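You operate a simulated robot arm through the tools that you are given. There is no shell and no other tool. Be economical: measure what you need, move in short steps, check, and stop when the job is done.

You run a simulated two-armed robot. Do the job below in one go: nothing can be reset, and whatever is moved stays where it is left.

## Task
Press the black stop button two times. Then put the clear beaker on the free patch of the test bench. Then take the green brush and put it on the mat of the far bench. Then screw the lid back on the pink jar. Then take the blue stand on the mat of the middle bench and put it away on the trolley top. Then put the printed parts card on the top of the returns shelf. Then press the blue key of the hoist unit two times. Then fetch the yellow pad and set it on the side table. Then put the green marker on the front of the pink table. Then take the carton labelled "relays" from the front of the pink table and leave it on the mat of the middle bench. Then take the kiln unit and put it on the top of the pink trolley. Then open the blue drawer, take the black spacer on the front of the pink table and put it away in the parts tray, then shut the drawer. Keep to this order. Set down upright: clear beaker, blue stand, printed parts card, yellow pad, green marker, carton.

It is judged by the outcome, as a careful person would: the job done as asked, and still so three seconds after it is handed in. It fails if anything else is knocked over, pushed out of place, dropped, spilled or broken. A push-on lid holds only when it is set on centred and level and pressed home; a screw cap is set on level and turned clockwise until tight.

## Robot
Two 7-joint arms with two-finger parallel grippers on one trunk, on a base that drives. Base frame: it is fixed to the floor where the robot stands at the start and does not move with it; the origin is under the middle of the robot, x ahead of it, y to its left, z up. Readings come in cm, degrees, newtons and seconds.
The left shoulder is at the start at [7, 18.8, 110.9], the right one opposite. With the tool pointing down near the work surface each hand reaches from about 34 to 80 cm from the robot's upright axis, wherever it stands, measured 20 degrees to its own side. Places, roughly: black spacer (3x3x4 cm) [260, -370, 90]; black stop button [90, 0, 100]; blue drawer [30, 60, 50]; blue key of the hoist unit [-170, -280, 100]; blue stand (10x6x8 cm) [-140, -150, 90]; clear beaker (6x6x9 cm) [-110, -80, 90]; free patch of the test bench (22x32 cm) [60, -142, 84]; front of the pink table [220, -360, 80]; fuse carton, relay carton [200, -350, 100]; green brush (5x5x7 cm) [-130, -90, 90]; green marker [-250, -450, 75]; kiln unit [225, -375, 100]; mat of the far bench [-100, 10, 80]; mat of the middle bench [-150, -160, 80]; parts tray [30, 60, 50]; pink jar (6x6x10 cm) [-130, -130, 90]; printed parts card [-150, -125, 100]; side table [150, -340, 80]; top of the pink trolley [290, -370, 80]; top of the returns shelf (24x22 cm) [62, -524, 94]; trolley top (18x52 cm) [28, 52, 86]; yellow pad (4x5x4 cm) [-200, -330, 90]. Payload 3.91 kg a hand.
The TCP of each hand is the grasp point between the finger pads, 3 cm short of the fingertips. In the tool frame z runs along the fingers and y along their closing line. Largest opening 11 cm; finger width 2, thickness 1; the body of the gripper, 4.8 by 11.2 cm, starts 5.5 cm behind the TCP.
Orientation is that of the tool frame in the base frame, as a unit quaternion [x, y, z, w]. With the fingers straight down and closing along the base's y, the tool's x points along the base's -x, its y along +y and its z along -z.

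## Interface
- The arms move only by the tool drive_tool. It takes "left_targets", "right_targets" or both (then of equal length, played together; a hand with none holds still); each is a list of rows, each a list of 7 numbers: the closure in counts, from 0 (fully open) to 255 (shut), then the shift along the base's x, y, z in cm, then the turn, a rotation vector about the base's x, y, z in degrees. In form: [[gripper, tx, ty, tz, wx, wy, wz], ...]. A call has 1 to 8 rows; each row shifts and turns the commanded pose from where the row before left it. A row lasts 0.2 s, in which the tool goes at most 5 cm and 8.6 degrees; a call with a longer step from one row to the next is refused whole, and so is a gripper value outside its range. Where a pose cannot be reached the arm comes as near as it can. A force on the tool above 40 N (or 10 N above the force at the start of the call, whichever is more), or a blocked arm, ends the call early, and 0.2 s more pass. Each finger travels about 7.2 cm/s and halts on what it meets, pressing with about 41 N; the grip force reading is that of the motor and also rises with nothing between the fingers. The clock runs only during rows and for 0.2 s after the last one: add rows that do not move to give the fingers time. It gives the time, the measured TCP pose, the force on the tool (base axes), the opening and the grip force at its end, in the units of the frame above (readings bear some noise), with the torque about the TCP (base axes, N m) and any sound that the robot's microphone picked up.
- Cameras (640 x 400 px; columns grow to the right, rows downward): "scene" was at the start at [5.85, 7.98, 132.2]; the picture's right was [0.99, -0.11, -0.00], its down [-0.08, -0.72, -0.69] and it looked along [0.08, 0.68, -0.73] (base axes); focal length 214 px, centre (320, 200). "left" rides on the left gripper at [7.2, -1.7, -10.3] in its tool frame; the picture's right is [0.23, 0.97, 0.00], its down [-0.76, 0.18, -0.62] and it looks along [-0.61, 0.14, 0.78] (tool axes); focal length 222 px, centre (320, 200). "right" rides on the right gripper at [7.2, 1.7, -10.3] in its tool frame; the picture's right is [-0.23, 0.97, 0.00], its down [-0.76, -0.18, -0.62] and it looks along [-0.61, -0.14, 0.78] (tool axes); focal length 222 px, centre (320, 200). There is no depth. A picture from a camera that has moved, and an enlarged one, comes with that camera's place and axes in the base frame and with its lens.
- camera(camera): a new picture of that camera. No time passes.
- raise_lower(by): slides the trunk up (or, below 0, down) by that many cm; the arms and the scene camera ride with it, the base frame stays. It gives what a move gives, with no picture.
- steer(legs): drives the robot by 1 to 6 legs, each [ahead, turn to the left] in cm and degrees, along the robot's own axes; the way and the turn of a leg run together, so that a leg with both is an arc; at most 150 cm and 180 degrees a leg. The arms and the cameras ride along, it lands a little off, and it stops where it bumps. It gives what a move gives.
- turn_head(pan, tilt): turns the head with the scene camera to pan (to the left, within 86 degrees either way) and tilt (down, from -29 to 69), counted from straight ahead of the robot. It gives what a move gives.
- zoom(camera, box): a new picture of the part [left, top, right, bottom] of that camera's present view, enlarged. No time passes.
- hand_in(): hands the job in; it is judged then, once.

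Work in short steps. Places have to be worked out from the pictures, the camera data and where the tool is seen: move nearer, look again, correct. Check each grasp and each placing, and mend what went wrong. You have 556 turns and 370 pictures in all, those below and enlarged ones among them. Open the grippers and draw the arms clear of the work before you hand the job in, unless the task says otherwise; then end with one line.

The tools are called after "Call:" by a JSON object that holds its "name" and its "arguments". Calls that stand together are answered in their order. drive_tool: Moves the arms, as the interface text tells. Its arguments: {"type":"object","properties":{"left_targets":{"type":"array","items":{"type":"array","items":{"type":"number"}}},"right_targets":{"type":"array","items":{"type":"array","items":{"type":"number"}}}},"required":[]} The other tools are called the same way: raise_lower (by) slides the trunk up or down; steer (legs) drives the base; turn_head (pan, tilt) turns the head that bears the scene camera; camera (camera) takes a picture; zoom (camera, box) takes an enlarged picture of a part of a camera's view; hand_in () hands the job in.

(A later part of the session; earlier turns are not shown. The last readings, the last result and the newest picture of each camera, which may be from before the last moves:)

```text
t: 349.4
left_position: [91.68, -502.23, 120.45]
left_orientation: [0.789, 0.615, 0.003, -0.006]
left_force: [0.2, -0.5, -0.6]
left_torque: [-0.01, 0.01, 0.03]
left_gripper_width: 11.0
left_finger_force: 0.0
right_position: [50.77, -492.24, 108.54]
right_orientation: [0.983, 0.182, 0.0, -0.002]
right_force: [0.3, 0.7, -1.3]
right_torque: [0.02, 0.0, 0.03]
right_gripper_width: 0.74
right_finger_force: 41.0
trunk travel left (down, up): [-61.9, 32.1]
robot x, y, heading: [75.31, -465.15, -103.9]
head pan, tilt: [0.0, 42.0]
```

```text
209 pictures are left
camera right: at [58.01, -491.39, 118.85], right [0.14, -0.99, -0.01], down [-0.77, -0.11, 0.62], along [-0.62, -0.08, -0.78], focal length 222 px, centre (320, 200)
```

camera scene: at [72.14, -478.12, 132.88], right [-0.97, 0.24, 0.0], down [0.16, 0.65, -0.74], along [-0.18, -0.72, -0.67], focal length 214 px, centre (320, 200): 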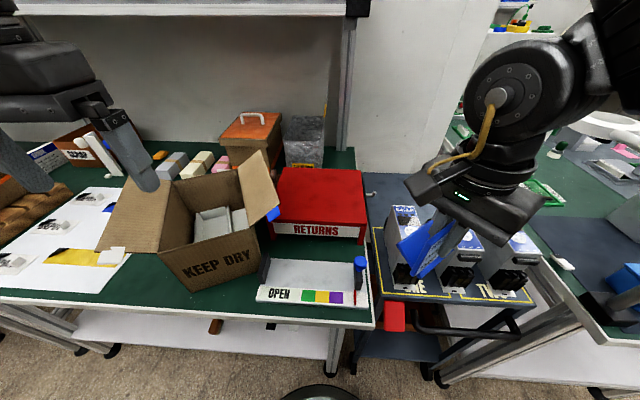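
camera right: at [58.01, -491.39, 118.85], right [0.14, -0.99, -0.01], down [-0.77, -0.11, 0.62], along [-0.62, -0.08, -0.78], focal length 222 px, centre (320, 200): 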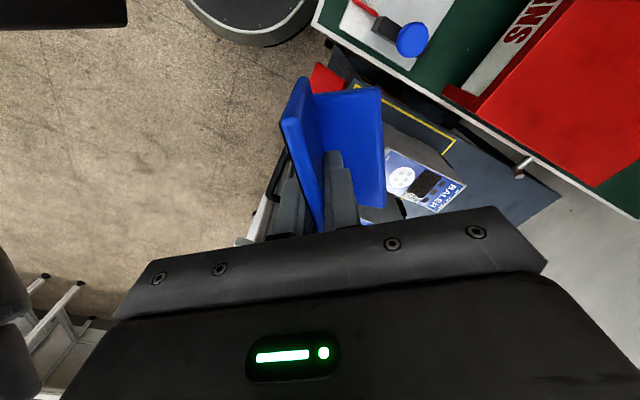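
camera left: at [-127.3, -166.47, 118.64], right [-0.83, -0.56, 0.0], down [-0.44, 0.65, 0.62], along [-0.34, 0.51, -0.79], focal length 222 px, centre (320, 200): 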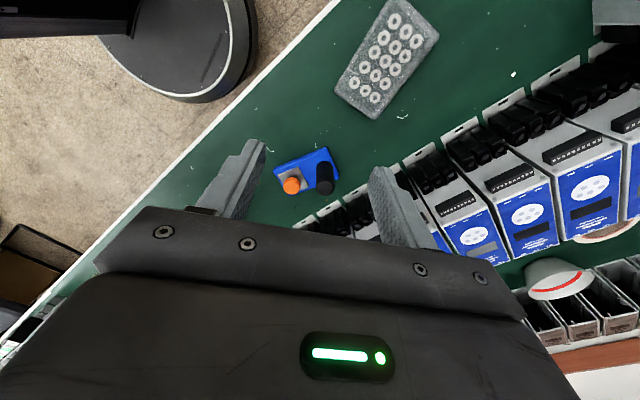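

The red top's centre is [61, -522]. I rotate the card −35° to face forward and carry it above the shelf.

Call:
{"name": "drive_tool", "arguments": {"right_targets": [[255, 1.5, -3.5, 0.5, 0, 0, -7], [255, 1.5, -4, 0.5, 0, 0, -7], [255, 1.5, -4, 0.5, 0, 0, -7], [255, 1.5, -4, 0.5, 0, 0, -7], [255, 1.6, -4, 0, 0, 0, -7], [255, 1.6, -4, 0, 0, 0, 0], [255, 0, -1.5, 0, 0, 0, 0]]}}

Call:
{"name": "camera", "arguments": {"camera": "scene"}}

Call:
{"name": "camera", "arguments": {"camera": "right"}}

```text
t: 351.1
left_position: [91.4, -502.27, 120.5]
left_orientation: [0.789, 0.615, 0.002, -0.005]
left_force: [0.6, -0.1, -0.2]
left_torque: [-0.02, 0.01, 0.0]
left_gripper_width: 10.99
left_finger_force: 0.0
right_position: [59.88, -517.29, 110.65]
right_orientation: [0.992, -0.122, 0.0, -0.002]
right_force: [0.7, -0.5, -0.8]
right_torque: [0.0, 0.01, 0.0]
right_gripper_width: 0.74
right_finger_force: 40.9
trunk travel left (down, up): [-61.9, 32.1]
robot x, y, heading: [75.72, -465.41, -104.0]
head pan, tilt: [0.0, 42.0]
```

```text
208 pictures are left
camera scene: at [72.12, -478.12, 132.87], right [-0.97, 0.24, 0.0], down [0.16, 0.65, -0.74], along [-0.18, -0.72, -0.67], focal length 214 px, centre (320, 200)
```

scene: 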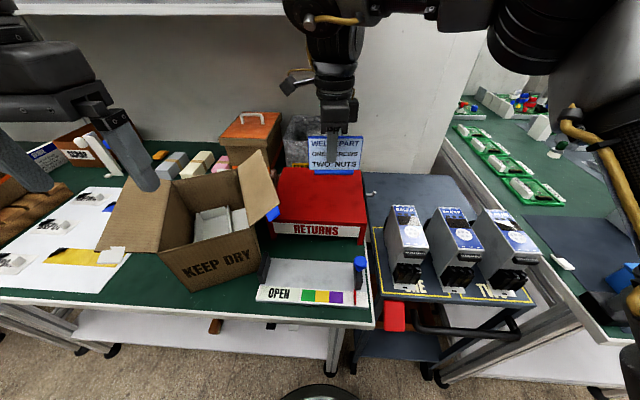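

```text
207 pictures are left
camera right: at [66.36, -520.84, 120.89], right [-0.46, -0.89, -0.01], down [-0.7, 0.35, 0.62], along [-0.55, 0.29, -0.78], focal length 222 px, centre (320, 200)
```

right: 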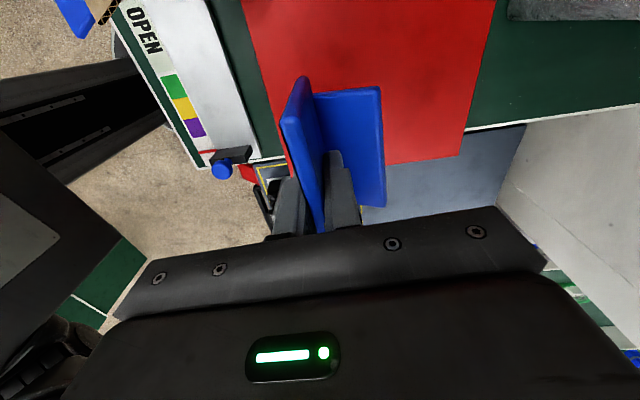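

I shift to the shelf's middle and tilt the tool 24° so the card's base comes level.

Call:
{"name": "drive_tool", "arguments": {"right_targets": [[255, 1.2, -1, 0, 8, -2, 0], [255, 1.2, -1, -0.5, 8, -2, 0], [255, 0, -0.7, -1, 8, -2, 0], [255, 0, 0, 0, 0, 0, 0]]}}

Call:
{"name": "zoom", "arguments": {"camera": "scene", "box": [250, 90, 400, 240]}}

Call:
{"name": "camera", "arguments": {"camera": "right"}}

```text
t: 352.1
left_position: [91.72, -502.37, 120.3]
left_orientation: [0.789, 0.615, 0.003, -0.006]
left_force: [0.7, 0.3, 0.1]
left_torque: [0.02, -0.01, -0.02]
left_gripper_width: 11.0
left_finger_force: 0.0
right_position: [66.07, -517.8, 107.66]
right_orientation: [0.969, -0.119, 0.042, -0.211]
right_force: [0.3, 0.8, 0.2]
right_torque: [-0.01, -0.01, 0.02]
right_gripper_width: 0.74
right_finger_force: 41.3
right hand out of reach, approached as far as the arm can: row 2, 3
trunk travel left (down, up): [-61.9, 32.1]
robot x, y, heading: [75.38, -465.21, -104.0]
head pan, tilt: [0.0, 42.0]
```

```text
2.67 times, centred on (325, 165) of scene
camera zoom: at [72.28, -478.11, 132.88], right [-0.97, 0.24, 0.0], down [0.16, 0.65, -0.74], along [-0.18, -0.72, -0.67], focal length 572 px, centre (307, 293)
```

zoom: 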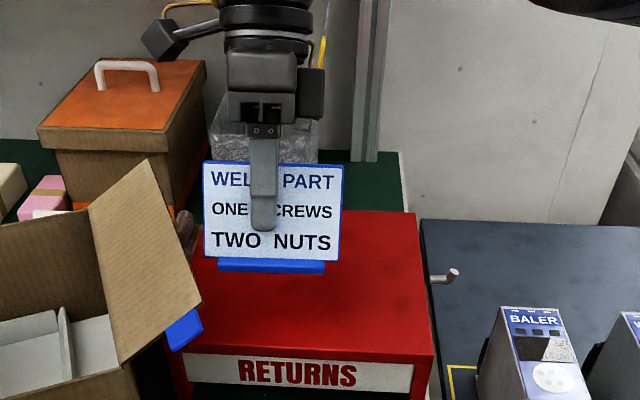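

```text
205 pictures are left
camera right: at [71.12, -525.33, 116.45], right [-0.43, -0.8, -0.42], down [-0.78, 0.1, 0.62], along [-0.45, 0.59, -0.67], focal length 222 px, centre (320, 200)
```

right: 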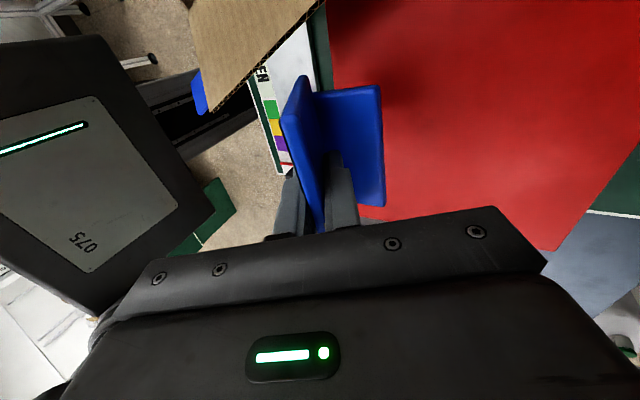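

The tilt is right but the arm ran to its limit. I drive 5 cm closer and re-centre over the shelf.

Call:
{"name": "steer", "arguments": {"legs": [[5, 0]]}}

Call:
{"name": "drive_tool", "arguments": {"right_targets": [[255, -1.5, 1, 0, 0, 0, 0], [255, -1.5, 1, -0.5, 0, 0, 0], [255, 0, 0, -1, 0, 0, 0], [255, 0, 0, 0, 0, 0, 0]]}}

Call:
{"name": "zoom", "arguments": {"camera": "scene", "box": [250, 90, 400, 240]}}

Call:
{"name": "camera", "arguments": {"camera": "right"}}

```text
t: 353.0
left_position: [90.61, -506.64, 120.5]
left_orientation: [0.788, 0.616, 0.0, -0.003]
left_force: [-0.1, 0.7, -0.5]
left_torque: [-0.05, 0.04, 0.02]
left_gripper_width: 11.04
left_finger_force: 0.1
right_position: [64.7, -522.2, 107.98]
right_orientation: [0.97, -0.118, 0.043, -0.209]
right_force: [0.5, 0.8, 0.1]
right_torque: [-0.05, 0.0, 0.02]
right_gripper_width: 0.73
right_finger_force: 40.8
trunk travel left (down, up): [-61.9, 32.1]
robot x, y, heading: [74.25, -469.71, -103.9]
head pan, tilt: [0.0, 42.0]
```

```text
t: 354.0
left_position: [90.44, -506.98, 120.38]
left_orientation: [0.788, 0.615, 0.002, -0.005]
left_force: [0.3, 0.2, 0.2]
left_torque: [-0.01, -0.03, 0.02]
left_gripper_width: 10.95
left_finger_force: 0.1
right_position: [61.48, -520.51, 106.35]
right_orientation: [0.969, -0.119, 0.043, -0.211]
right_force: [0.3, -0.1, 0.1]
right_torque: [-0.02, 0.01, 0.0]
right_gripper_width: 0.72
right_finger_force: 41.3
trunk travel left (down, up): [-61.9, 32.1]
robot x, y, heading: [74.32, -469.95, -104.0]
head pan, tilt: [0.0, 42.0]
```

```text
2.67 times, centred on (325, 165) of scene
camera zoom: at [70.94, -482.79, 132.89], right [-0.97, 0.24, 0.0], down [0.16, 0.65, -0.74], along [-0.18, -0.72, -0.67], focal length 572 px, centre (307, 293)
```

zoom: 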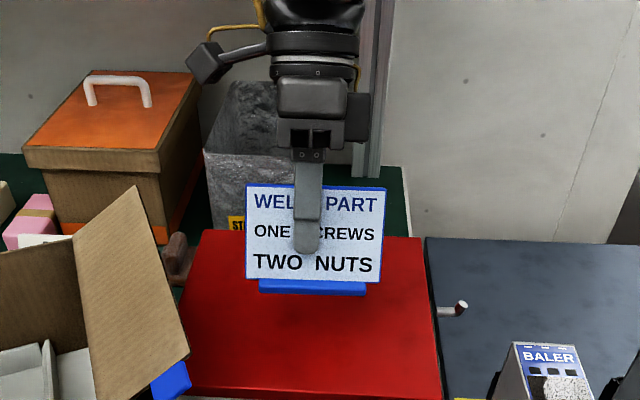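

```text
203 pictures are left
camera right: at [66.77, -528.0, 115.19], right [-0.43, -0.8, -0.42], down [-0.78, 0.1, 0.61], along [-0.45, 0.59, -0.67], focal length 222 px, centre (320, 200)
```

right: 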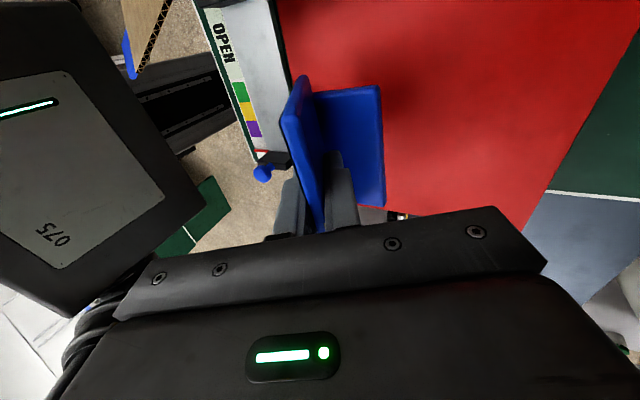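

Well centred. I lower to z 101 and then in small steps to contact.

Call:
{"name": "drive_tool", "arguments": {"right_targets": [[255, 0, 0, -2, 0, 0, 0], [255, 0, 0, -2, 0, 0, 0], [255, 0, 0, -1.2, 0, 0, 0], [255, 0, 0, 0, 0, 0, 0]]}}

Call:
{"name": "zoom", "arguments": {"camera": "scene", "box": [260, 120, 380, 240]}}

```text
t: 355.0
left_position: [90.51, -507.12, 120.47]
left_orientation: [0.789, 0.615, 0.002, -0.005]
left_force: [-0.5, 0.3, 0.2]
left_torque: [-0.01, -0.02, -0.02]
left_gripper_width: 11.03
left_finger_force: 0.1
right_position: [61.64, -520.62, 100.98]
right_orientation: [0.969, -0.118, 0.044, -0.21]
right_force: [-0.5, -0.2, 0.3]
right_torque: [-0.04, 0.01, -0.04]
right_gripper_width: 0.75
right_finger_force: 40.2
trunk travel left (down, up): [-61.9, 32.1]
robot x, y, heading: [74.22, -469.82, -104.1]
head pan, tilt: [0.0, 42.0]
```

```text
3.33 times, centred on (320, 180) of scene
camera zoom: at [70.95, -482.93, 132.87], right [-0.97, 0.24, 0.0], down [0.16, 0.65, -0.74], along [-0.18, -0.72, -0.67], focal length 715 px, centre (320, 267)
```

zoom: 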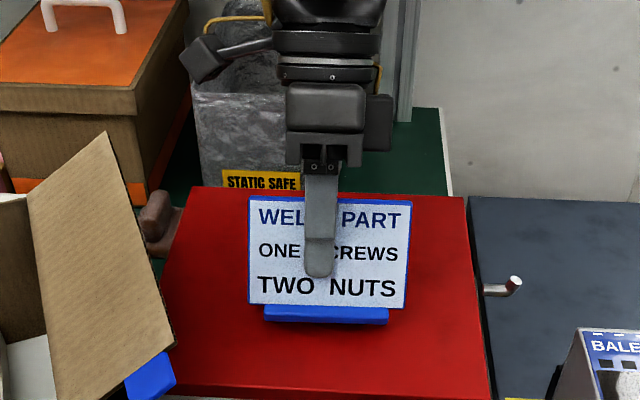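

Call:
{"name": "drive_tool", "arguments": {"right_targets": [[255, 0, 0, -0.4, 0, 0, 0], [255, 0, 0, -0.4, 0, 0, 0], [255, 0, 0, -0.4, 0, 0, 0], [255, 0, 0, -0.3, 0, 0, 0]]}}

Call:
{"name": "drive_tool", "arguments": {"right_targets": [[255, 0, 0, -0.3, 0, 0, 0], [255, 0, 0, -0.3, 0, 0, 0]]}}

```text
t: 356.0
left_position: [90.63, -506.99, 120.54]
left_orientation: [0.789, 0.615, 0.001, -0.005]
left_force: [-0.4, 0.3, 0.0]
left_torque: [0.0, 0.0, 0.0]
left_gripper_width: 11.02
left_finger_force: 0.0
right_position: [61.62, -520.66, 99.75]
right_orientation: [0.97, -0.119, 0.043, -0.21]
right_force: [1.1, -5.4, 25.3]
right_torque: [0.89, 0.96, 0.16]
right_gripper_width: 0.76
right_finger_force: 40.6
trunk travel left (down, up): [-61.9, 32.1]
robot x, y, heading: [73.94, -469.93, -104.0]
head pan, tilt: [0.0, 42.0]
```

```text
t: 356.7
left_position: [90.61, -506.9, 120.33]
left_orientation: [0.789, 0.615, 0.001, -0.005]
left_force: [-1.0, -0.4, -0.4]
left_torque: [0.04, 0.01, -0.02]
left_gripper_width: 11.0
left_finger_force: 0.0
right_position: [61.75, -520.5, 99.25]
right_orientation: [0.97, -0.117, 0.044, -0.21]
right_force: [3.6, 5.1, 18.4]
right_torque: [1.08, 0.11, -0.2]
right_gripper_width: 0.75
right_finger_force: 41.0
trunk travel left (down, up): [-61.9, 32.1]
robot x, y, heading: [74.41, -470.11, -103.9]
head pan, tilt: [0.0, 42.0]
stopped in row 2 (right hand): the force on the tool passed its limit at 40 N (the readings are from after the stop); the commanded pose is now the measured one
```

Contact. I ease slightly, then open in small increments.

Call:
{"name": "drive_tool", "arguments": {"right_targets": [[255, 0, 0, 0.2, 0, 0, 0], [235, 0, 0, 0, 0, 0, 0], [215, 0, 0, 0, 0, 0, 0], [200, 0, 0, 0, 0, 0, 0], [185, 0, 0, 0, 0, 0, 0], [170, 0, 0, 0, 0, 0, 0]]}}

Call:
{"name": "zoom", "arguments": {"camera": "scene", "box": [260, 120, 380, 240]}}

Call:
{"name": "camera", "arguments": {"camera": "right"}}

```text
t: 358.1
left_position: [90.46, -507.07, 120.44]
left_orientation: [0.789, 0.615, 0.001, -0.004]
left_force: [0.2, 0.0, 0.0]
left_torque: [-0.02, -0.02, -0.01]
left_gripper_width: 11.0
left_finger_force: 0.1
right_position: [61.75, -520.72, 99.21]
right_orientation: [0.969, -0.118, 0.045, -0.211]
right_force: [-0.3, 0.0, -0.8]
right_torque: [0.05, -0.03, 0.02]
right_gripper_width: 3.67
right_finger_force: 0.1
trunk travel left (down, up): [-61.9, 32.1]
robot x, y, heading: [74.14, -470.36, -103.9]
head pan, tilt: [0.0, 42.0]
```

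```text
3.33 times, centred on (320, 180) of scene
camera zoom: at [70.95, -482.94, 132.87], right [-0.97, 0.24, 0.0], down [0.16, 0.65, -0.74], along [-0.18, -0.72, -0.67], focal length 715 px, centre (320, 267)
```

zoom: 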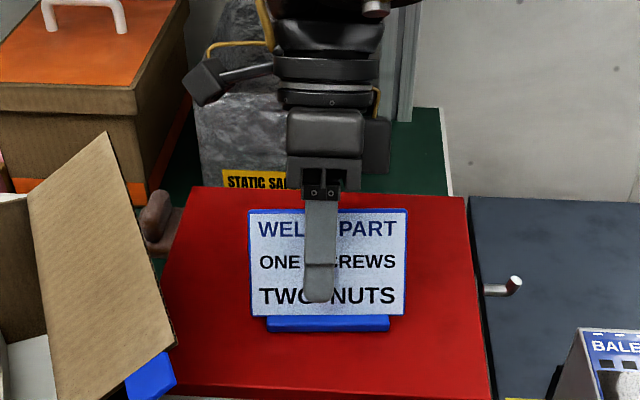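

```text
200 pictures are left
camera right: at [66.84, -528.18, 108.07], right [-0.42, -0.8, -0.42], down [-0.78, 0.1, 0.61], along [-0.45, 0.59, -0.67], focal length 222 px, centre (320, 200)
```

right: 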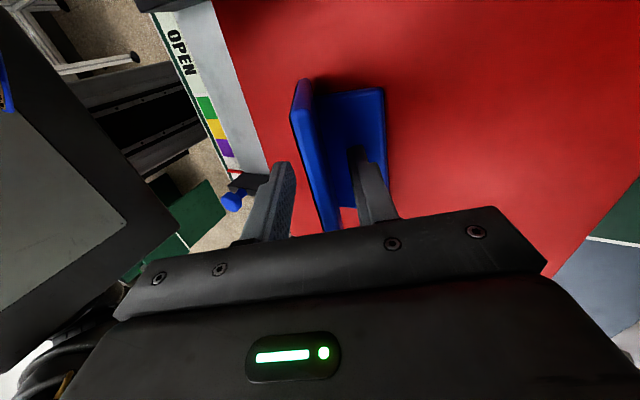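

The card stands on its base, freed. I open a bit more and withdraw along the tool's own axis.

Call:
{"name": "drive_tool", "arguments": {"right_targets": [[140, 0, 0, 0, 0, 0, 0], [140, -0.2, -0.6, 1.35, 0, 0, 0], [140, -0.41, -1.2, 2.7, 0, 0, 0], [140, -0.41, -1.2, 2.7, 0, 0, 0], [140, -0.41, -1.2, 2.7, 0, 0, 0]]}}

Call:
{"name": "zoom", "arguments": {"camera": "scene", "box": [260, 100, 380, 240]}}

```text
t: 359.3
left_position: [90.34, -507.09, 120.43]
left_orientation: [0.789, 0.615, 0.002, -0.005]
left_force: [0.4, 0.5, 0.5]
left_torque: [0.02, -0.04, 0.02]
left_gripper_width: 11.01
left_finger_force: 0.0
right_position: [61.44, -522.59, 105.45]
right_orientation: [0.969, -0.118, 0.046, -0.21]
right_force: [0.1, 0.7, 1.1]
right_torque: [-0.02, -0.02, 0.0]
right_gripper_width: 4.96
right_finger_force: 0.1
right hand out of reach, approached as far as the arm can: row 4, 5
trunk travel left (down, up): [-61.9, 32.1]
robot x, y, heading: [74.14, -469.78, -104.0]
head pan, tilt: [0.0, 42.0]
```

```text
2.86 times, centred on (320, 170) of scene
camera zoom: at [70.89, -482.87, 132.88], right [-0.97, 0.24, 0.0], down [0.16, 0.65, -0.74], along [-0.18, -0.72, -0.67], focal length 613 px, centre (320, 286)
```

zoom: 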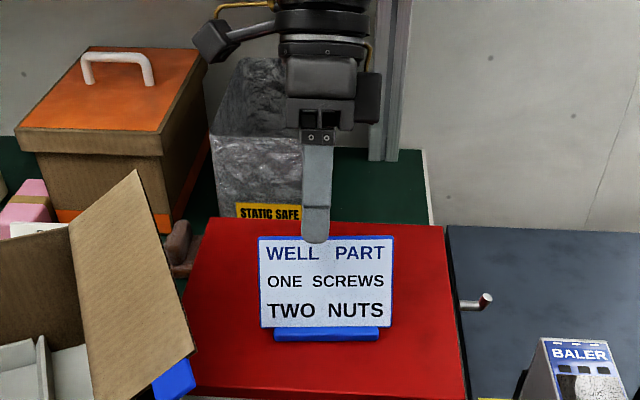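

The arm's limit is reached with the tips near the plate's top; I raise the trunk 6 cm to clear it.

Call:
{"name": "raise_lower", "arguments": {"by": 6}}

Call:
{"name": "zoom", "arguments": {"camera": "scene", "box": [260, 100, 380, 240]}}

```text
t: 360.3
left_position: [90.49, -507.11, 126.3]
left_orientation: [0.789, 0.615, 0.002, -0.004]
left_force: [0.7, 0.2, 0.4]
left_torque: [0.0, 0.0, -0.01]
left_gripper_width: 11.0
left_finger_force: 0.2
right_position: [61.43, -522.61, 111.26]
right_orientation: [0.969, -0.118, 0.047, -0.211]
right_force: [0.0, 0.0, 0.1]
right_torque: [0.0, -0.03, -0.03]
right_gripper_width: 4.92
right_finger_force: 0.1
trunk travel left (down, up): [-67.9, 26.1]
robot x, y, heading: [74.15, -469.98, -104.1]
head pan, tilt: [0.0, 42.0]
```

```text
2.86 times, centred on (320, 170) of scene
camera zoom: at [70.95, -482.95, 138.87], right [-0.97, 0.24, 0.0], down [0.16, 0.65, -0.74], along [-0.18, -0.72, -0.67], focal length 613 px, centre (320, 286)
```

zoom: 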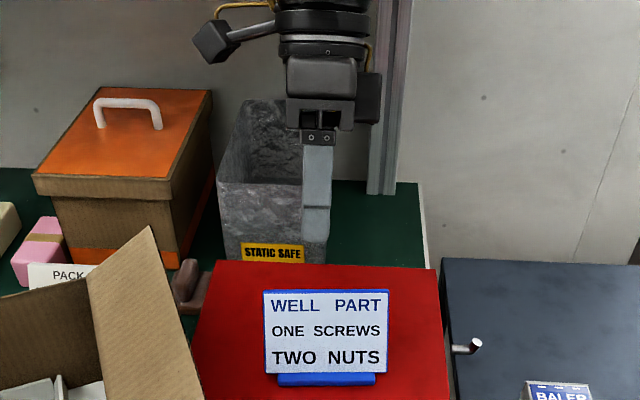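

Card placed upright on the shelf. I untilt and retract the hand, back off, and drive toward the hoist unit side.

Call:
{"name": "drive_tool", "arguments": {"right_targets": [[100, -0.5, 1, 1, -8, 2, 0], [60, -1.5, 3, 0, -8, 2, 0], [30, -2.5, 3, 0, -8, 2, 0], [0, -2.5, 3, 0, 0, 0, 8], [0, -2.5, 3, 0, 0, 0, 8], [0, -2.5, 3, 0, 0, 0, 8], [0, -2.5, 3, 0, 0, 0, 8], [0, -1.5, 1, 0, 0, 0, 8]]}}

Call:
{"name": "steer", "arguments": {"legs": [[-30, 0], [0, -120], [120, 0], [110, 0]]}}

Call:
{"name": "turn_head", "arguments": {"pan": 15, "tilt": 20}}

Call:
{"name": "camera", "arguments": {"camera": "scene"}}

```text
t: 362.1
left_position: [90.33, -507.13, 126.3]
left_orientation: [0.789, 0.614, 0.002, -0.004]
left_force: [-0.9, -0.5, -0.1]
left_torque: [0.0, 0.02, 0.0]
left_gripper_width: 10.98
left_finger_force: 0.0
right_position: [45.33, -502.49, 112.27]
right_orientation: [0.973, 0.231, 0.018, -0.005]
right_force: [-0.3, 0.8, -1.1]
right_torque: [0.0, -0.03, -0.01]
right_gripper_width: 10.99
right_finger_force: 0.1
trunk travel left (down, up): [-67.9, 26.1]
robot x, y, heading: [74.21, -469.84, -104.3]
head pan, tilt: [0.0, 42.0]
```

```text
t: 380.1
left_position: [-125.4, -277.85, 126.46]
left_orientation: [0.926, -0.376, 0.005, -0.001]
left_force: [0.5, 0.6, 0.2]
left_torque: [-0.01, -0.01, 0.0]
left_gripper_width: 11.02
left_finger_force: 0.1
right_position: [-99.11, -241.07, 112.32]
right_orientation: [-0.685, 0.728, -0.013, -0.014]
right_force: [-0.5, 1.0, -0.3]
right_torque: [-0.01, 0.01, -0.01]
right_gripper_width: 11.0
right_finger_force: 0.0
trunk travel left (down, up): [-67.9, 26.1]
robot x, y, heading: [-85.36, -282.4, 136.0]
head pan, tilt: [0.0, 42.0]
```

```text
t: 380.9
left_position: [-125.61, -277.85, 126.41]
left_orientation: [0.927, -0.375, 0.005, -0.001]
left_force: [-0.4, 0.5, 0.2]
left_torque: [-0.03, 0.02, 0.02]
left_gripper_width: 10.99
left_finger_force: 0.0
right_position: [-99.11, -241.13, 112.33]
right_orientation: [-0.685, 0.728, -0.013, -0.014]
right_force: [-0.6, 0.7, 0.2]
right_torque: [0.06, -0.01, 0.0]
right_gripper_width: 11.0
right_finger_force: 0.0
trunk travel left (down, up): [-67.9, 26.1]
robot x, y, heading: [-85.3, -282.07, 136.0]
head pan, tilt: [15.0, 20.0]
```

```text
197 pictures are left
camera scene: at [-97.07, -274.36, 142.3], right [0.49, 0.87, 0.0], down [0.3, -0.17, -0.94], along [-0.82, 0.46, -0.34], focal length 214 px, centre (320, 200)
```

scene: 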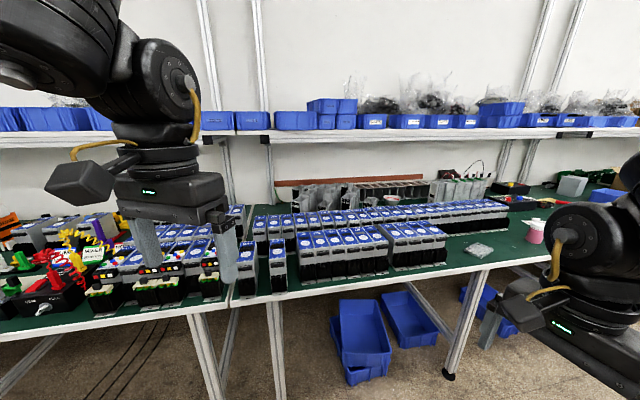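

I turn 35° left to see the bench section where the hoist unit should be.

Call:
{"name": "steer", "arguments": {"legs": [[0, 35]]}}

Call:
{"name": "turn_head", "arguments": {"pan": 8, "tilt": 30}}

Call:
{"name": "camera", "arguments": {"camera": "scene"}}

```text
t: 383.0
left_position: [-120.89, -301.68, 126.53]
left_orientation: [0.997, -0.08, 0.004, -0.002]
left_force: [-0.7, 0.4, 0.4]
left_torque: [0.01, 0.01, -0.01]
left_gripper_width: 10.99
left_finger_force: 0.1
right_position: [-120.31, -256.29, 112.32]
right_orientation: [0.872, -0.49, 0.017, 0.01]
right_force: [0.0, -0.8, -0.9]
right_torque: [0.02, 0.02, -0.03]
right_gripper_width: 11.0
right_finger_force: 0.0
trunk travel left (down, up): [-67.9, 26.1]
robot x, y, heading: [-85.14, -282.3, 170.7]
head pan, tilt: [15.0, 20.0]
```

```text
t: 383.7
left_position: [-120.92, -301.76, 126.42]
left_orientation: [0.997, -0.081, 0.004, -0.003]
left_force: [0.7, 0.1, 0.8]
left_torque: [-0.03, 0.04, 0.01]
left_gripper_width: 11.0
left_finger_force: 0.1
right_position: [-120.22, -256.48, 112.16]
right_orientation: [0.872, -0.489, 0.017, 0.01]
right_force: [0.1, 0.7, -0.5]
right_torque: [0.06, 0.03, -0.01]
right_gripper_width: 11.01
right_finger_force: 0.0
trunk travel left (down, up): [-67.9, 26.1]
robot x, y, heading: [-85.23, -282.34, 171.0]
head pan, tilt: [8.0, 30.0]
```

```text
196 pictures are left
camera scene: at [-99.33, -281.43, 140.71], right [0.02, 1.0, 0.0], down [0.5, -0.01, -0.87], along [-0.87, 0.02, -0.5], focal length 214 px, centre (320, 200)
```

scene: 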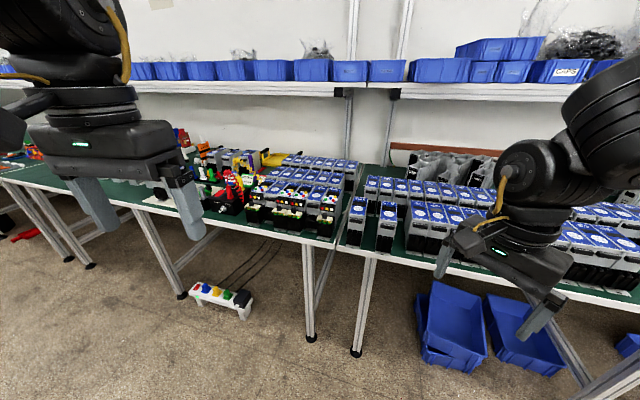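

Call:
{"name": "zoom", "arguments": {"camera": "scene", "box": [190, 120, 370, 250]}}

```text
3.08 times, centred on (280, 185) of scene
camera zoom: at [-99.33, -281.43, 140.71], right [0.02, 1.0, 0.0], down [0.5, -0.01, -0.87], along [-0.87, 0.02, -0.5], focal length 660 px, centre (443, 246)
```

zoom: 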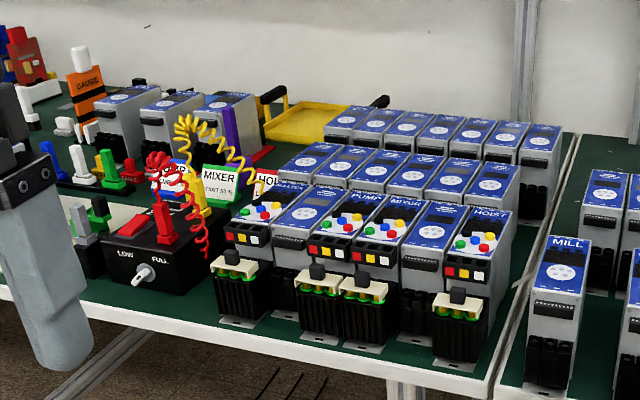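

Call:
{"name": "zoom", "arguments": {"camera": "scene", "box": [300, 170, 350, 225]}}

```text
7.27 times, centred on (325, 198) of scene
camera zoom: at [-99.33, -281.43, 140.71], right [0.02, 1.0, 0.0], down [0.5, -0.01, -0.87], along [-0.87, 0.02, -0.5], focal length 1560 px, centre (284, 218)
```

zoom: 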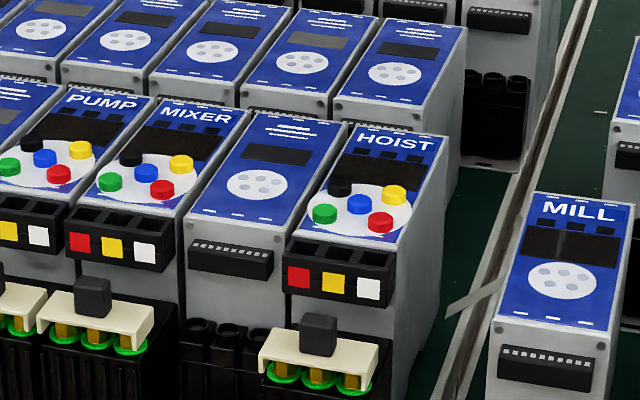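

The HOIST unit is the rightmost keyed module; its blue key is the middle one at about [-171.6, -276, 100]. I drive closer (33 cm) and turn 19° left.

Call:
{"name": "steer", "arguments": {"legs": [[33, 0], [0, 19]]}}

Call:
{"name": "drive_tool", "arguments": {"right_targets": [[255, -2, -0.5, 1, 0, 0, -6.5], [255, -3, -1, 1, 0, 0, -6.5], [255, -3, -1, 0, 0, 0, -6.4], [255, -3, -1, 0, 0, 0, 0]]}}

Call:
{"name": "turn_head", "arguments": {"pan": -10, "tilt": 45}}

Call:
{"name": "camera", "arguments": {"camera": "scene"}}

Call:
{"name": "camera", "arguments": {"camera": "right"}}

```text
t: 386.9
left_position: [-145.38, -306.93, 126.49]
left_orientation: [0.996, 0.086, 0.004, -0.002]
left_force: [-0.3, -0.8, 0.5]
left_torque: [0.0, -0.02, 0.01]
left_gripper_width: 11.01
left_finger_force: 0.0
right_position: [-159.64, -264.01, 112.26]
right_orientation: [0.941, -0.338, 0.018, 0.006]
right_force: [-0.6, -0.4, 1.0]
right_torque: [0.01, -0.01, -0.03]
right_gripper_width: 11.0
right_finger_force: 0.0
trunk travel left (down, up): [-67.9, 26.1]
robot x, y, heading: [-117.85, -277.18, -170.4]
head pan, tilt: [8.0, 30.0]
```

```text
t: 387.9
left_position: [-145.44, -307.07, 126.48]
left_orientation: [0.996, 0.086, 0.004, -0.004]
left_force: [0.7, -0.2, -0.3]
left_torque: [0.01, -0.03, 0.01]
left_gripper_width: 10.99
left_finger_force: 0.0
right_position: [-170.67, -267.58, 114.12]
right_orientation: [0.871, -0.492, 0.017, 0.01]
right_force: [0.0, -0.2, 0.1]
right_torque: [0.0, 0.0, 0.02]
right_gripper_width: 0.0
right_finger_force: 32.0
trunk travel left (down, up): [-67.9, 26.1]
robot x, y, heading: [-118.16, -276.98, -170.2]
head pan, tilt: [8.0, 30.0]
```

```text
t: 388.7
left_position: [-145.26, -307.07, 126.36]
left_orientation: [0.996, 0.086, 0.003, -0.004]
left_force: [-0.7, -0.1, 0.6]
left_torque: [0.04, 0.0, -0.02]
left_gripper_width: 11.02
left_finger_force: 0.0
right_position: [-170.51, -267.45, 114.4]
right_orientation: [0.87, -0.492, 0.017, 0.009]
right_force: [-0.2, -0.2, 0.0]
right_torque: [-0.03, 0.0, 0.0]
right_gripper_width: 0.0
right_finger_force: 38.0
trunk travel left (down, up): [-67.9, 26.1]
robot x, y, heading: [-117.66, -277.08, -169.9]
head pan, tilt: [-10.0, 45.0]
```

```text
193 pictures are left
camera scene: at [-131.17, -277.97, 138.45], right [0.0, 1.0, 0.0], down [0.71, 0.0, -0.71], along [-0.71, 0.0, -0.71], focal length 214 px, centre (320, 200)
```

scene: 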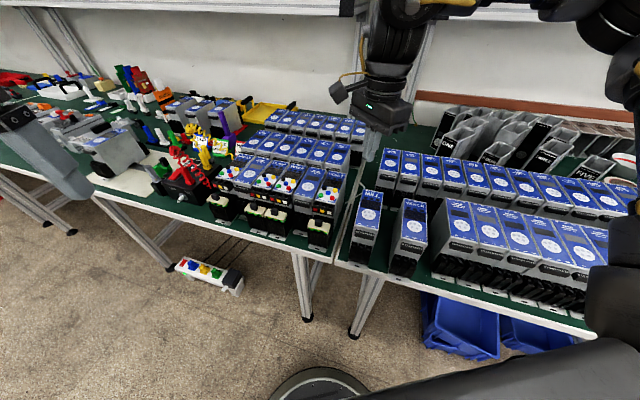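

```text
192 pictures are left
camera right: at [-168.49, -274.32, 124.85], right [-0.95, -0.31, -0.01], down [-0.25, 0.76, 0.59], along [-0.18, 0.57, -0.8], focal length 222 px, centre (320, 200)
```

right: 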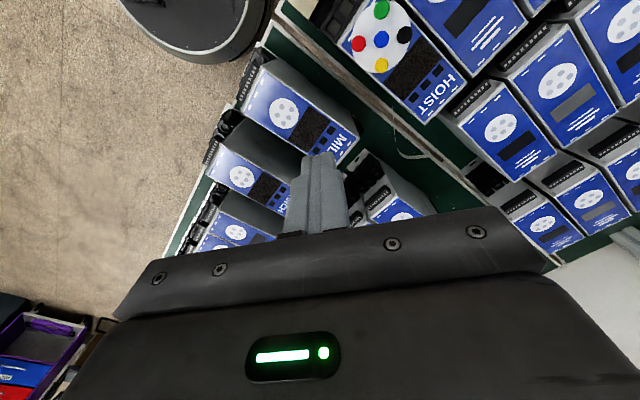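

Call:
{"name": "zoom", "arguments": {"camera": "scene", "box": [295, 165, 355, 215]}}

Call:
{"name": "zoom", "arguments": {"camera": "right", "box": [330, 0, 450, 100]}}

```text
8.00 times, centred on (325, 190) of scene
camera zoom: at [-131.17, -277.97, 138.45], right [0.0, 1.0, 0.0], down [0.71, 0.0, -0.71], along [-0.71, 0.0, -0.71], focal length 1716 px, centre (280, 280)
```

zoom: 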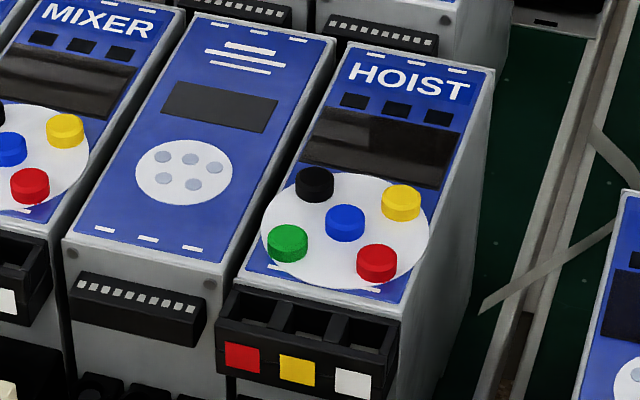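

```text
4.00 times, centred on (390, 50) of right
camera zoom: at [-168.49, -274.32, 124.85], right [-0.95, -0.31, -0.01], down [-0.25, 0.76, 0.59], along [-0.18, 0.57, -0.8], focal length 888 px, centre (40, 800)
```

zoom: 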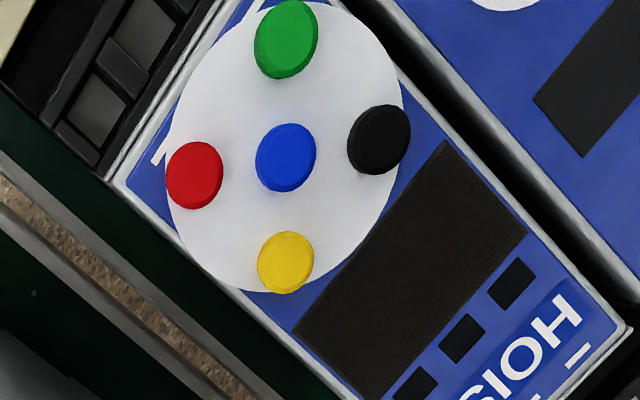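

The key sits at [-174.1, -275.75, 98.4], with neighbours 2.3 cm away along the tool's axes. I level the tool and go above it.

Call:
{"name": "drive_tool", "arguments": {"right_targets": [[255, -1.2, -2.8, -1, 1.85, 1.2, 0], [255, -1.2, -2.8, -2, 0, 0, 0], [255, -1.2, -2.7, -3, 0, 0, 0], [255, 0, 0, -2, 0, 0, 0], [255, 0, 0, 0, 0, 0, 0]]}}

Call:
{"name": "zoom", "arguments": {"camera": "right", "box": [240, 60, 400, 190]}}

Call:
{"name": "zoom", "arguments": {"camera": "scene", "box": [295, 155, 355, 205]}}

```text
t: 389.9
left_position: [-145.41, -306.87, 126.49]
left_orientation: [0.996, 0.085, 0.003, -0.004]
left_force: [0.6, -0.2, -0.2]
left_torque: [0.02, -0.04, 0.02]
left_gripper_width: 11.0
left_finger_force: 0.1
right_position: [-174.14, -275.81, 106.3]
right_orientation: [0.871, -0.491, -0.001, 0.001]
right_force: [-0.5, 0.0, 0.5]
right_torque: [0.03, 0.02, 0.01]
right_gripper_width: 0.0
right_finger_force: 37.6
trunk travel left (down, up): [-67.9, 26.1]
robot x, y, heading: [-118.29, -277.04, -170.1]
head pan, tilt: [-10.0, 45.0]
```

```text
3.08 times, centred on (320, 125) of right
camera zoom: at [-171.87, -283.03, 116.59], right [-0.95, -0.31, 0.0], down [-0.24, 0.74, 0.62], along [-0.19, 0.59, -0.78], focal length 684 px, centre (320, 431)
```

zoom: 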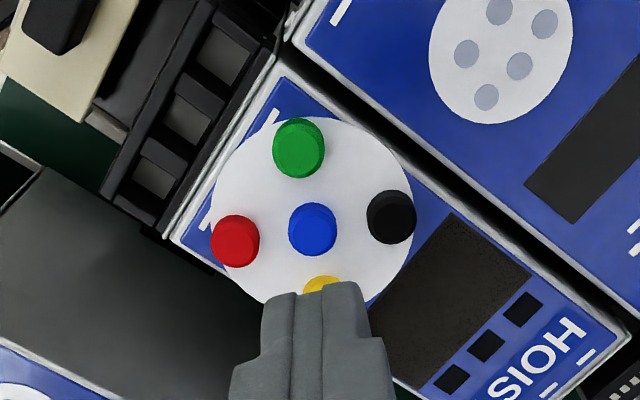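

```text
8.00 times, centred on (325, 180) of scene
camera zoom: at [-131.16, -277.97, 138.45], right [0.0, 1.0, 0.0], down [0.71, 0.0, -0.71], along [-0.71, 0.0, -0.71], focal length 1716 px, centre (280, 360)
```

zoom: 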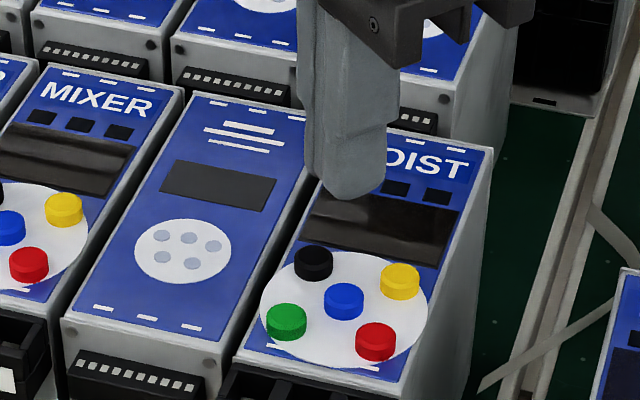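

The key is exactly on the tool's axis. I descend close, then press in 0.3 cm steps listening for a click.

Call:
{"name": "drive_tool", "arguments": {"right_targets": [[255, 0, 0, -2, 0, 0, 0], [255, 0, 0, -1.3, 0, 0, 0], [255, 0, 0, 0, 0, 0, 0]]}}

Call:
{"name": "zoom", "arguments": {"camera": "right", "box": [240, 80, 400, 210]}}

Call:
{"name": "zoom", "arguments": {"camera": "scene", "box": [295, 155, 355, 205]}}

```text
t: 390.7
left_position: [-145.34, -306.93, 126.51]
left_orientation: [0.996, 0.086, 0.003, -0.004]
left_force: [0.3, 1.1, 0.1]
left_torque: [-0.02, -0.01, 0.03]
left_gripper_width: 11.0
left_finger_force: 0.2
right_position: [-174.17, -275.93, 103.08]
right_orientation: [0.871, -0.492, -0.001, 0.001]
right_force: [-0.2, 0.7, -0.5]
right_torque: [0.03, -0.01, -0.01]
right_gripper_width: 0.0
right_finger_force: 38.0
trunk travel left (down, up): [-67.9, 26.1]
robot x, y, heading: [-117.97, -277.28, -170.1]
head pan, tilt: [-10.0, 45.0]
```

```text
3.08 times, centred on (320, 145) of right
camera zoom: at [-171.93, -283.01, 113.28], right [-0.95, -0.31, 0.0], down [-0.24, 0.74, 0.62], along [-0.19, 0.59, -0.78], focal length 684 px, centre (320, 369)
```

zoom: 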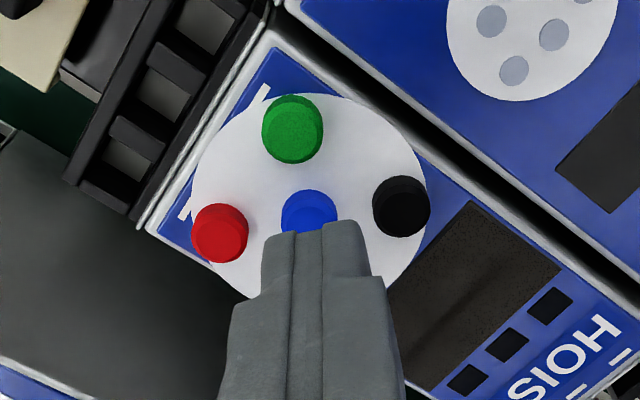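

```text
8.00 times, centred on (325, 180) of scene
camera zoom: at [-131.17, -278.02, 138.45], right [0.0, 1.0, 0.0], down [0.71, 0.0, -0.71], along [-0.71, 0.0, -0.71], focal length 1716 px, centre (280, 360)
```

zoom: 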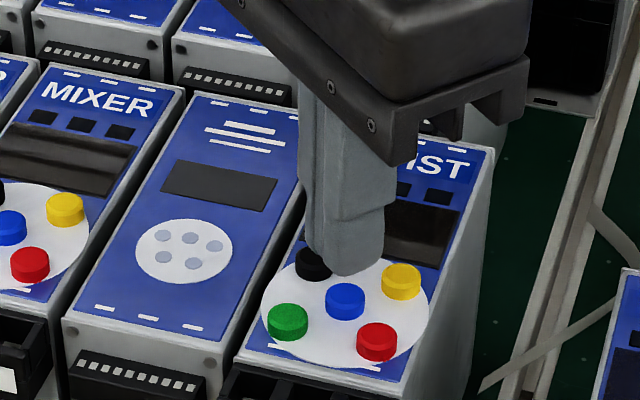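

A 2.5 mm correction, then press.

Call:
{"name": "drive_tool", "arguments": {"right_targets": [[255, 0.24, 0.1, 0, 0, 0, 0], [255, 0, 0, -0.6, 0, 0, 0], [255, 0, 0, -0.4, 0, 0, 0], [255, 0, 0, -0.3, 0, 0, 0]]}}

```text
t: 391.7
left_position: [-145.29, -307.06, 126.47]
left_orientation: [0.996, 0.086, 0.004, -0.004]
left_force: [0.9, -0.6, -0.4]
left_torque: [0.0, 0.02, -0.01]
left_gripper_width: 10.99
left_finger_force: 0.1
right_position: [-173.89, -275.71, 101.64]
right_orientation: [0.871, -0.492, 0.0, 0.0]
right_force: [-0.6, 1.4, 0.2]
right_torque: [0.01, -0.03, 0.01]
right_gripper_width: 0.0
right_finger_force: 38.1
trunk travel left (down, up): [-67.9, 26.1]
robot x, y, heading: [-117.8, -277.13, -170.2]
head pan, tilt: [-10.0, 45.0]
```

Call:
{"name": "drive_tool", "arguments": {"right_targets": [[255, 0, 0, -0.3, 0, 0, 0], [255, 0, 0, -0.2, 0, 0, 0]]}}

Call:
{"name": "zoom", "arguments": {"camera": "scene", "box": [295, 155, 355, 205]}}

```text
t: 392.3
left_position: [-145.3, -307.11, 126.55]
left_orientation: [0.996, 0.086, 0.003, -0.003]
left_force: [0.0, 0.3, 0.9]
left_torque: [-0.02, 0.0, -0.02]
left_gripper_width: 10.96
left_finger_force: 0.1
right_position: [-173.81, -275.8, 101.28]
right_orientation: [0.87, -0.492, 0.0, 0.001]
right_force: [-0.4, -1.3, 1.7]
right_torque: [-0.04, -0.02, -0.01]
right_gripper_width: 0.0
right_finger_force: 37.6
trunk travel left (down, up): [-67.9, 26.1]
robot x, y, heading: [-118.04, -277.15, -170.2]
head pan, tilt: [-10.0, 45.0]
heard: click
```

```text
8.00 times, centred on (325, 180) of scene
camera zoom: at [-131.17, -278.01, 138.45], right [0.0, 1.0, 0.0], down [0.71, 0.0, -0.71], along [-0.71, 0.0, -0.71], focal length 1716 px, centre (280, 360)
```

zoom: 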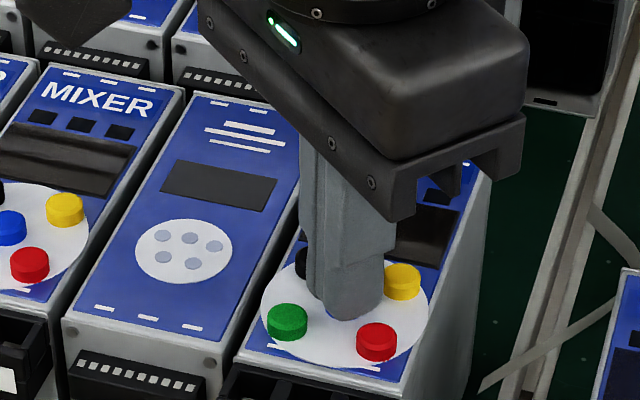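

One click on the blue key, neighbours untouched. I lift 0.9 and press again.

Call:
{"name": "drive_tool", "arguments": {"right_targets": [[255, 0, 0, 0.6, 0, 0, 0], [255, 0, 0, 0.4, 0, 0, 0], [255, 0, 0, 0, 0, 0, 0]]}}

Call:
{"name": "drive_tool", "arguments": {"right_targets": [[255, 0, 0, -0.5, 0, 0, 0], [255, 0, 0, -0.3, 0, 0, 0], [255, 0, 0, -0.2, 0, 0, 0]]}}

```text
t: 393.1
left_position: [-145.48, -307.01, 126.39]
left_orientation: [0.996, 0.086, 0.004, -0.004]
left_force: [0.3, -0.3, 0.2]
left_torque: [-0.02, -0.02, 0.0]
left_gripper_width: 11.0
left_finger_force: 0.1
right_position: [-173.97, -275.85, 102.08]
right_orientation: [0.871, -0.492, 0.0, 0.0]
right_force: [0.7, 0.4, 0.3]
right_torque: [0.0, -0.02, -0.01]
right_gripper_width: 0.0
right_finger_force: 37.8
trunk travel left (down, up): [-67.9, 26.1]
robot x, y, heading: [-117.98, -277.34, -170.0]
head pan, tilt: [-10.0, 45.0]
```

```text
t: 393.9
left_position: [-145.34, -306.94, 126.45]
left_orientation: [0.996, 0.086, 0.005, -0.004]
left_force: [-0.1, -0.3, -0.9]
left_torque: [-0.02, 0.0, 0.0]
left_gripper_width: 11.02
left_finger_force: 0.1
right_position: [-173.99, -275.77, 101.2]
right_orientation: [0.87, -0.492, -0.001, 0.001]
right_force: [-0.4, -0.3, 1.1]
right_torque: [-0.02, 0.04, 0.01]
right_gripper_width: 0.02
right_finger_force: 37.6
trunk travel left (down, up): [-67.9, 26.1]
robot x, y, heading: [-118.17, -277.23, -169.8]
head pan, tilt: [-10.0, 45.0]
heard: click
```

Both presses registered. I raise the hand and look for the yellow pad near [-200, -330].

Call:
{"name": "drive_tool", "arguments": {"right_targets": [[255, 0, 0, 3, 0, 0, 0], [200, 0, 0, 4, 0, 0, 0], [100, 3, 1, 4, 0, 0, 0], [0, 4, 1, 1, 0, 0, 8], [0, 4, 1, 0, 0, 0, 8]]}}

Call:
{"name": "turn_head", "arguments": {"pan": 30, "tilt": 35}}

Call:
{"name": "camera", "arguments": {"camera": "scene"}}

```text
refused: row 3 steps farther than a row can; nothing moved
```

```text
t: 395.0
left_position: [-145.32, -307.05, 126.49]
left_orientation: [0.996, 0.085, 0.005, -0.005]
left_force: [0.4, 0.1, 0.3]
left_torque: [-0.01, -0.02, -0.02]
left_gripper_width: 10.96
left_finger_force: 0.0
right_position: [-173.89, -275.92, 101.2]
right_orientation: [0.871, -0.492, -0.001, 0.001]
right_force: [-2.3, 0.1, 2.3]
right_torque: [-0.02, 0.03, -0.02]
right_gripper_width: 0.0
right_finger_force: 37.8
trunk travel left (down, up): [-67.9, 26.1]
robot x, y, heading: [-117.98, -277.26, -170.1]
head pan, tilt: [30.0, 35.0]
```

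```text
184 pictures are left
camera scene: at [-129.83, -283.66, 139.92], right [-0.64, 0.77, 0.0], down [0.44, 0.37, -0.82], along [-0.63, -0.53, -0.57], focal length 214 px, centre (320, 200)
```

scene: 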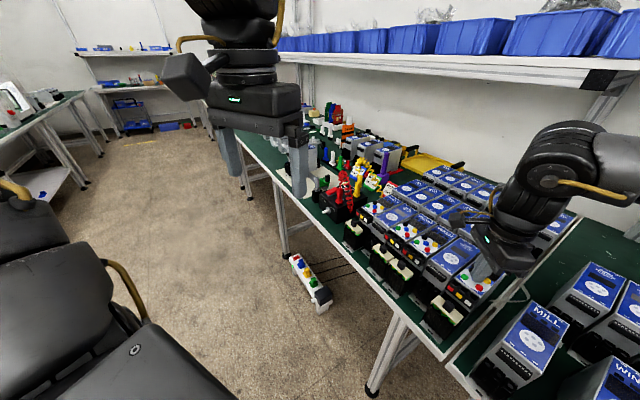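

The hand hadn't moved; I raise it straight up now and draw it in.

Call:
{"name": "drive_tool", "arguments": {"right_targets": [[255, 0, 0, 3, 0, 0, 0], [255, 0, 0, 4, 0, 0, 0], [200, 0, 0, 4, 0, 0, 0], [100, 3, 1, 2, 0, 0, 8], [0, 4, 1, 0, 0, 0, 8], [0, 4, 1, 0, 0, 0, 8], [0, 4, 1, 0, 0, 0, 8]]}}

Call:
{"name": "zoom", "arguments": {"camera": "scene", "box": [290, 80, 420, 220]}}

```text
t: 396.6
left_position: [-145.21, -306.89, 126.48]
left_orientation: [0.996, 0.086, 0.003, -0.002]
left_force: [0.2, -0.4, 0.8]
left_torque: [-0.03, 0.01, 0.01]
left_gripper_width: 11.02
left_finger_force: 0.0
right_position: [-158.82, -271.63, 114.27]
right_orientation: [0.973, -0.232, -0.001, 0.002]
right_force: [-0.4, 0.2, 1.7]
right_torque: [0.02, 0.0, 0.01]
right_gripper_width: 11.02
right_finger_force: 0.1
trunk travel left (down, up): [-67.9, 26.1]
robot x, y, heading: [-118.35, -277.49, -170.0]
head pan, tilt: [30.0, 35.0]
```

```text
2.86 times, centred on (355, 150) of scene
camera zoom: at [-129.68, -283.55, 139.94], right [-0.64, 0.77, 0.0], down [0.44, 0.37, -0.82], along [-0.63, -0.53, -0.57], focal length 613 px, centre (220, 343)
```

zoom: 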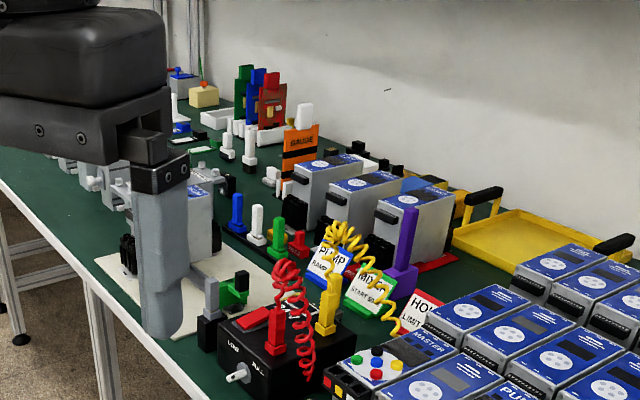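

I'll move along the bench to see that section squarely.

Call:
{"name": "steer", "arguments": {"legs": [[-18, 0], [0, 65], [70, 0], [0, -88]]}}

Call:
{"name": "turn_head", "arguments": {"pan": 0, "tilt": 35}}

Call:
{"name": "camera", "arguments": {"camera": "scene"}}

```text
t: 408.1
left_position: [-155.36, -359.14, 126.41]
left_orientation: [0.994, -0.111, 0.005, -0.003]
left_force: [-0.9, 0.6, 0.3]
left_torque: [0.01, -0.01, 0.01]
left_gripper_width: 11.04
left_finger_force: 0.0
right_position: [-154.31, -321.25, 114.17]
right_orientation: [0.908, -0.418, 0.0, 0.001]
right_force: [0.5, -0.1, -0.2]
right_torque: [0.01, 0.0, -0.01]
right_gripper_width: 11.0
right_finger_force: 0.1
trunk travel left (down, up): [-67.9, 26.1]
robot x, y, heading: [-118.44, -341.71, 167.2]
head pan, tilt: [30.0, 35.0]
```

```text
t: 409.1
left_position: [-155.35, -359.0, 126.37]
left_orientation: [0.994, -0.111, 0.004, -0.004]
left_force: [0.7, -0.7, -0.7]
left_torque: [-0.02, -0.02, -0.01]
left_gripper_width: 11.02
left_finger_force: 0.1
right_position: [-154.35, -321.21, 114.24]
right_orientation: [0.908, -0.418, 0.0, 0.001]
right_force: [-0.5, 0.8, -0.1]
right_torque: [0.0, -0.02, -0.02]
right_gripper_width: 10.98
right_finger_force: 0.1
trunk travel left (down, up): [-67.9, 26.1]
robot x, y, heading: [-118.28, -341.88, 167.5]
head pan, tilt: [0.0, 35.0]
```

```text
182 pictures are left
camera scene: at [-132.13, -338.97, 139.92], right [0.22, 0.98, 0.0], down [0.56, -0.13, -0.82], along [-0.8, 0.18, -0.57], focal length 214 px, centre (320, 200)
```

scene: 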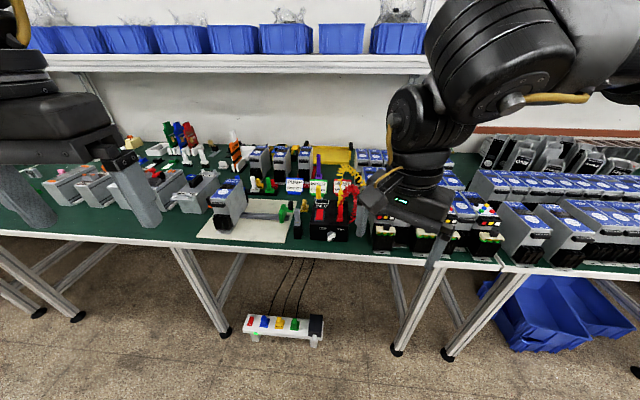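

Call:
{"name": "zoom", "arguments": {"camera": "scene", "box": [110, 110, 390, 260]}}

Call:
{"name": "zoom", "arguments": {"camera": "scene", "box": [200, 130, 340, 250]}}

```text
2.29 times, centred on (250, 185) of scene
camera zoom: at [-132.13, -338.97, 139.92], right [0.22, 0.98, 0.0], down [0.56, -0.13, -0.82], along [-0.8, 0.18, -0.57], focal length 490 px, centre (480, 234)
```

zoom: 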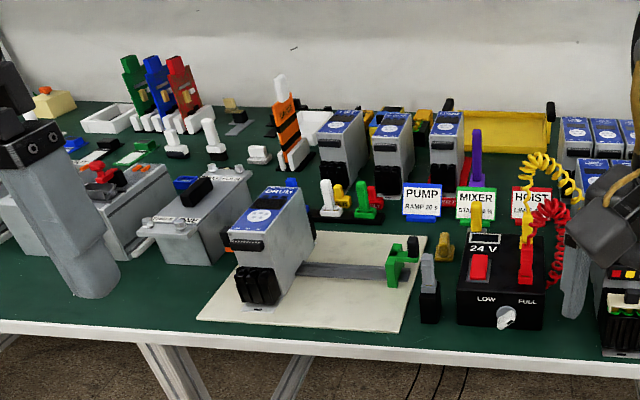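

```text
3.33 times, centred on (270, 190) of scene
camera zoom: at [-132.13, -338.97, 139.92], right [0.22, 0.98, 0.0], down [0.56, -0.13, -0.82], along [-0.8, 0.18, -0.57], focal length 715 px, centre (487, 233)
```

zoom: 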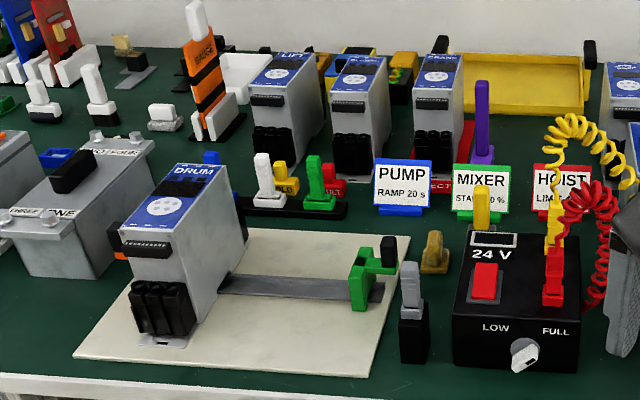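

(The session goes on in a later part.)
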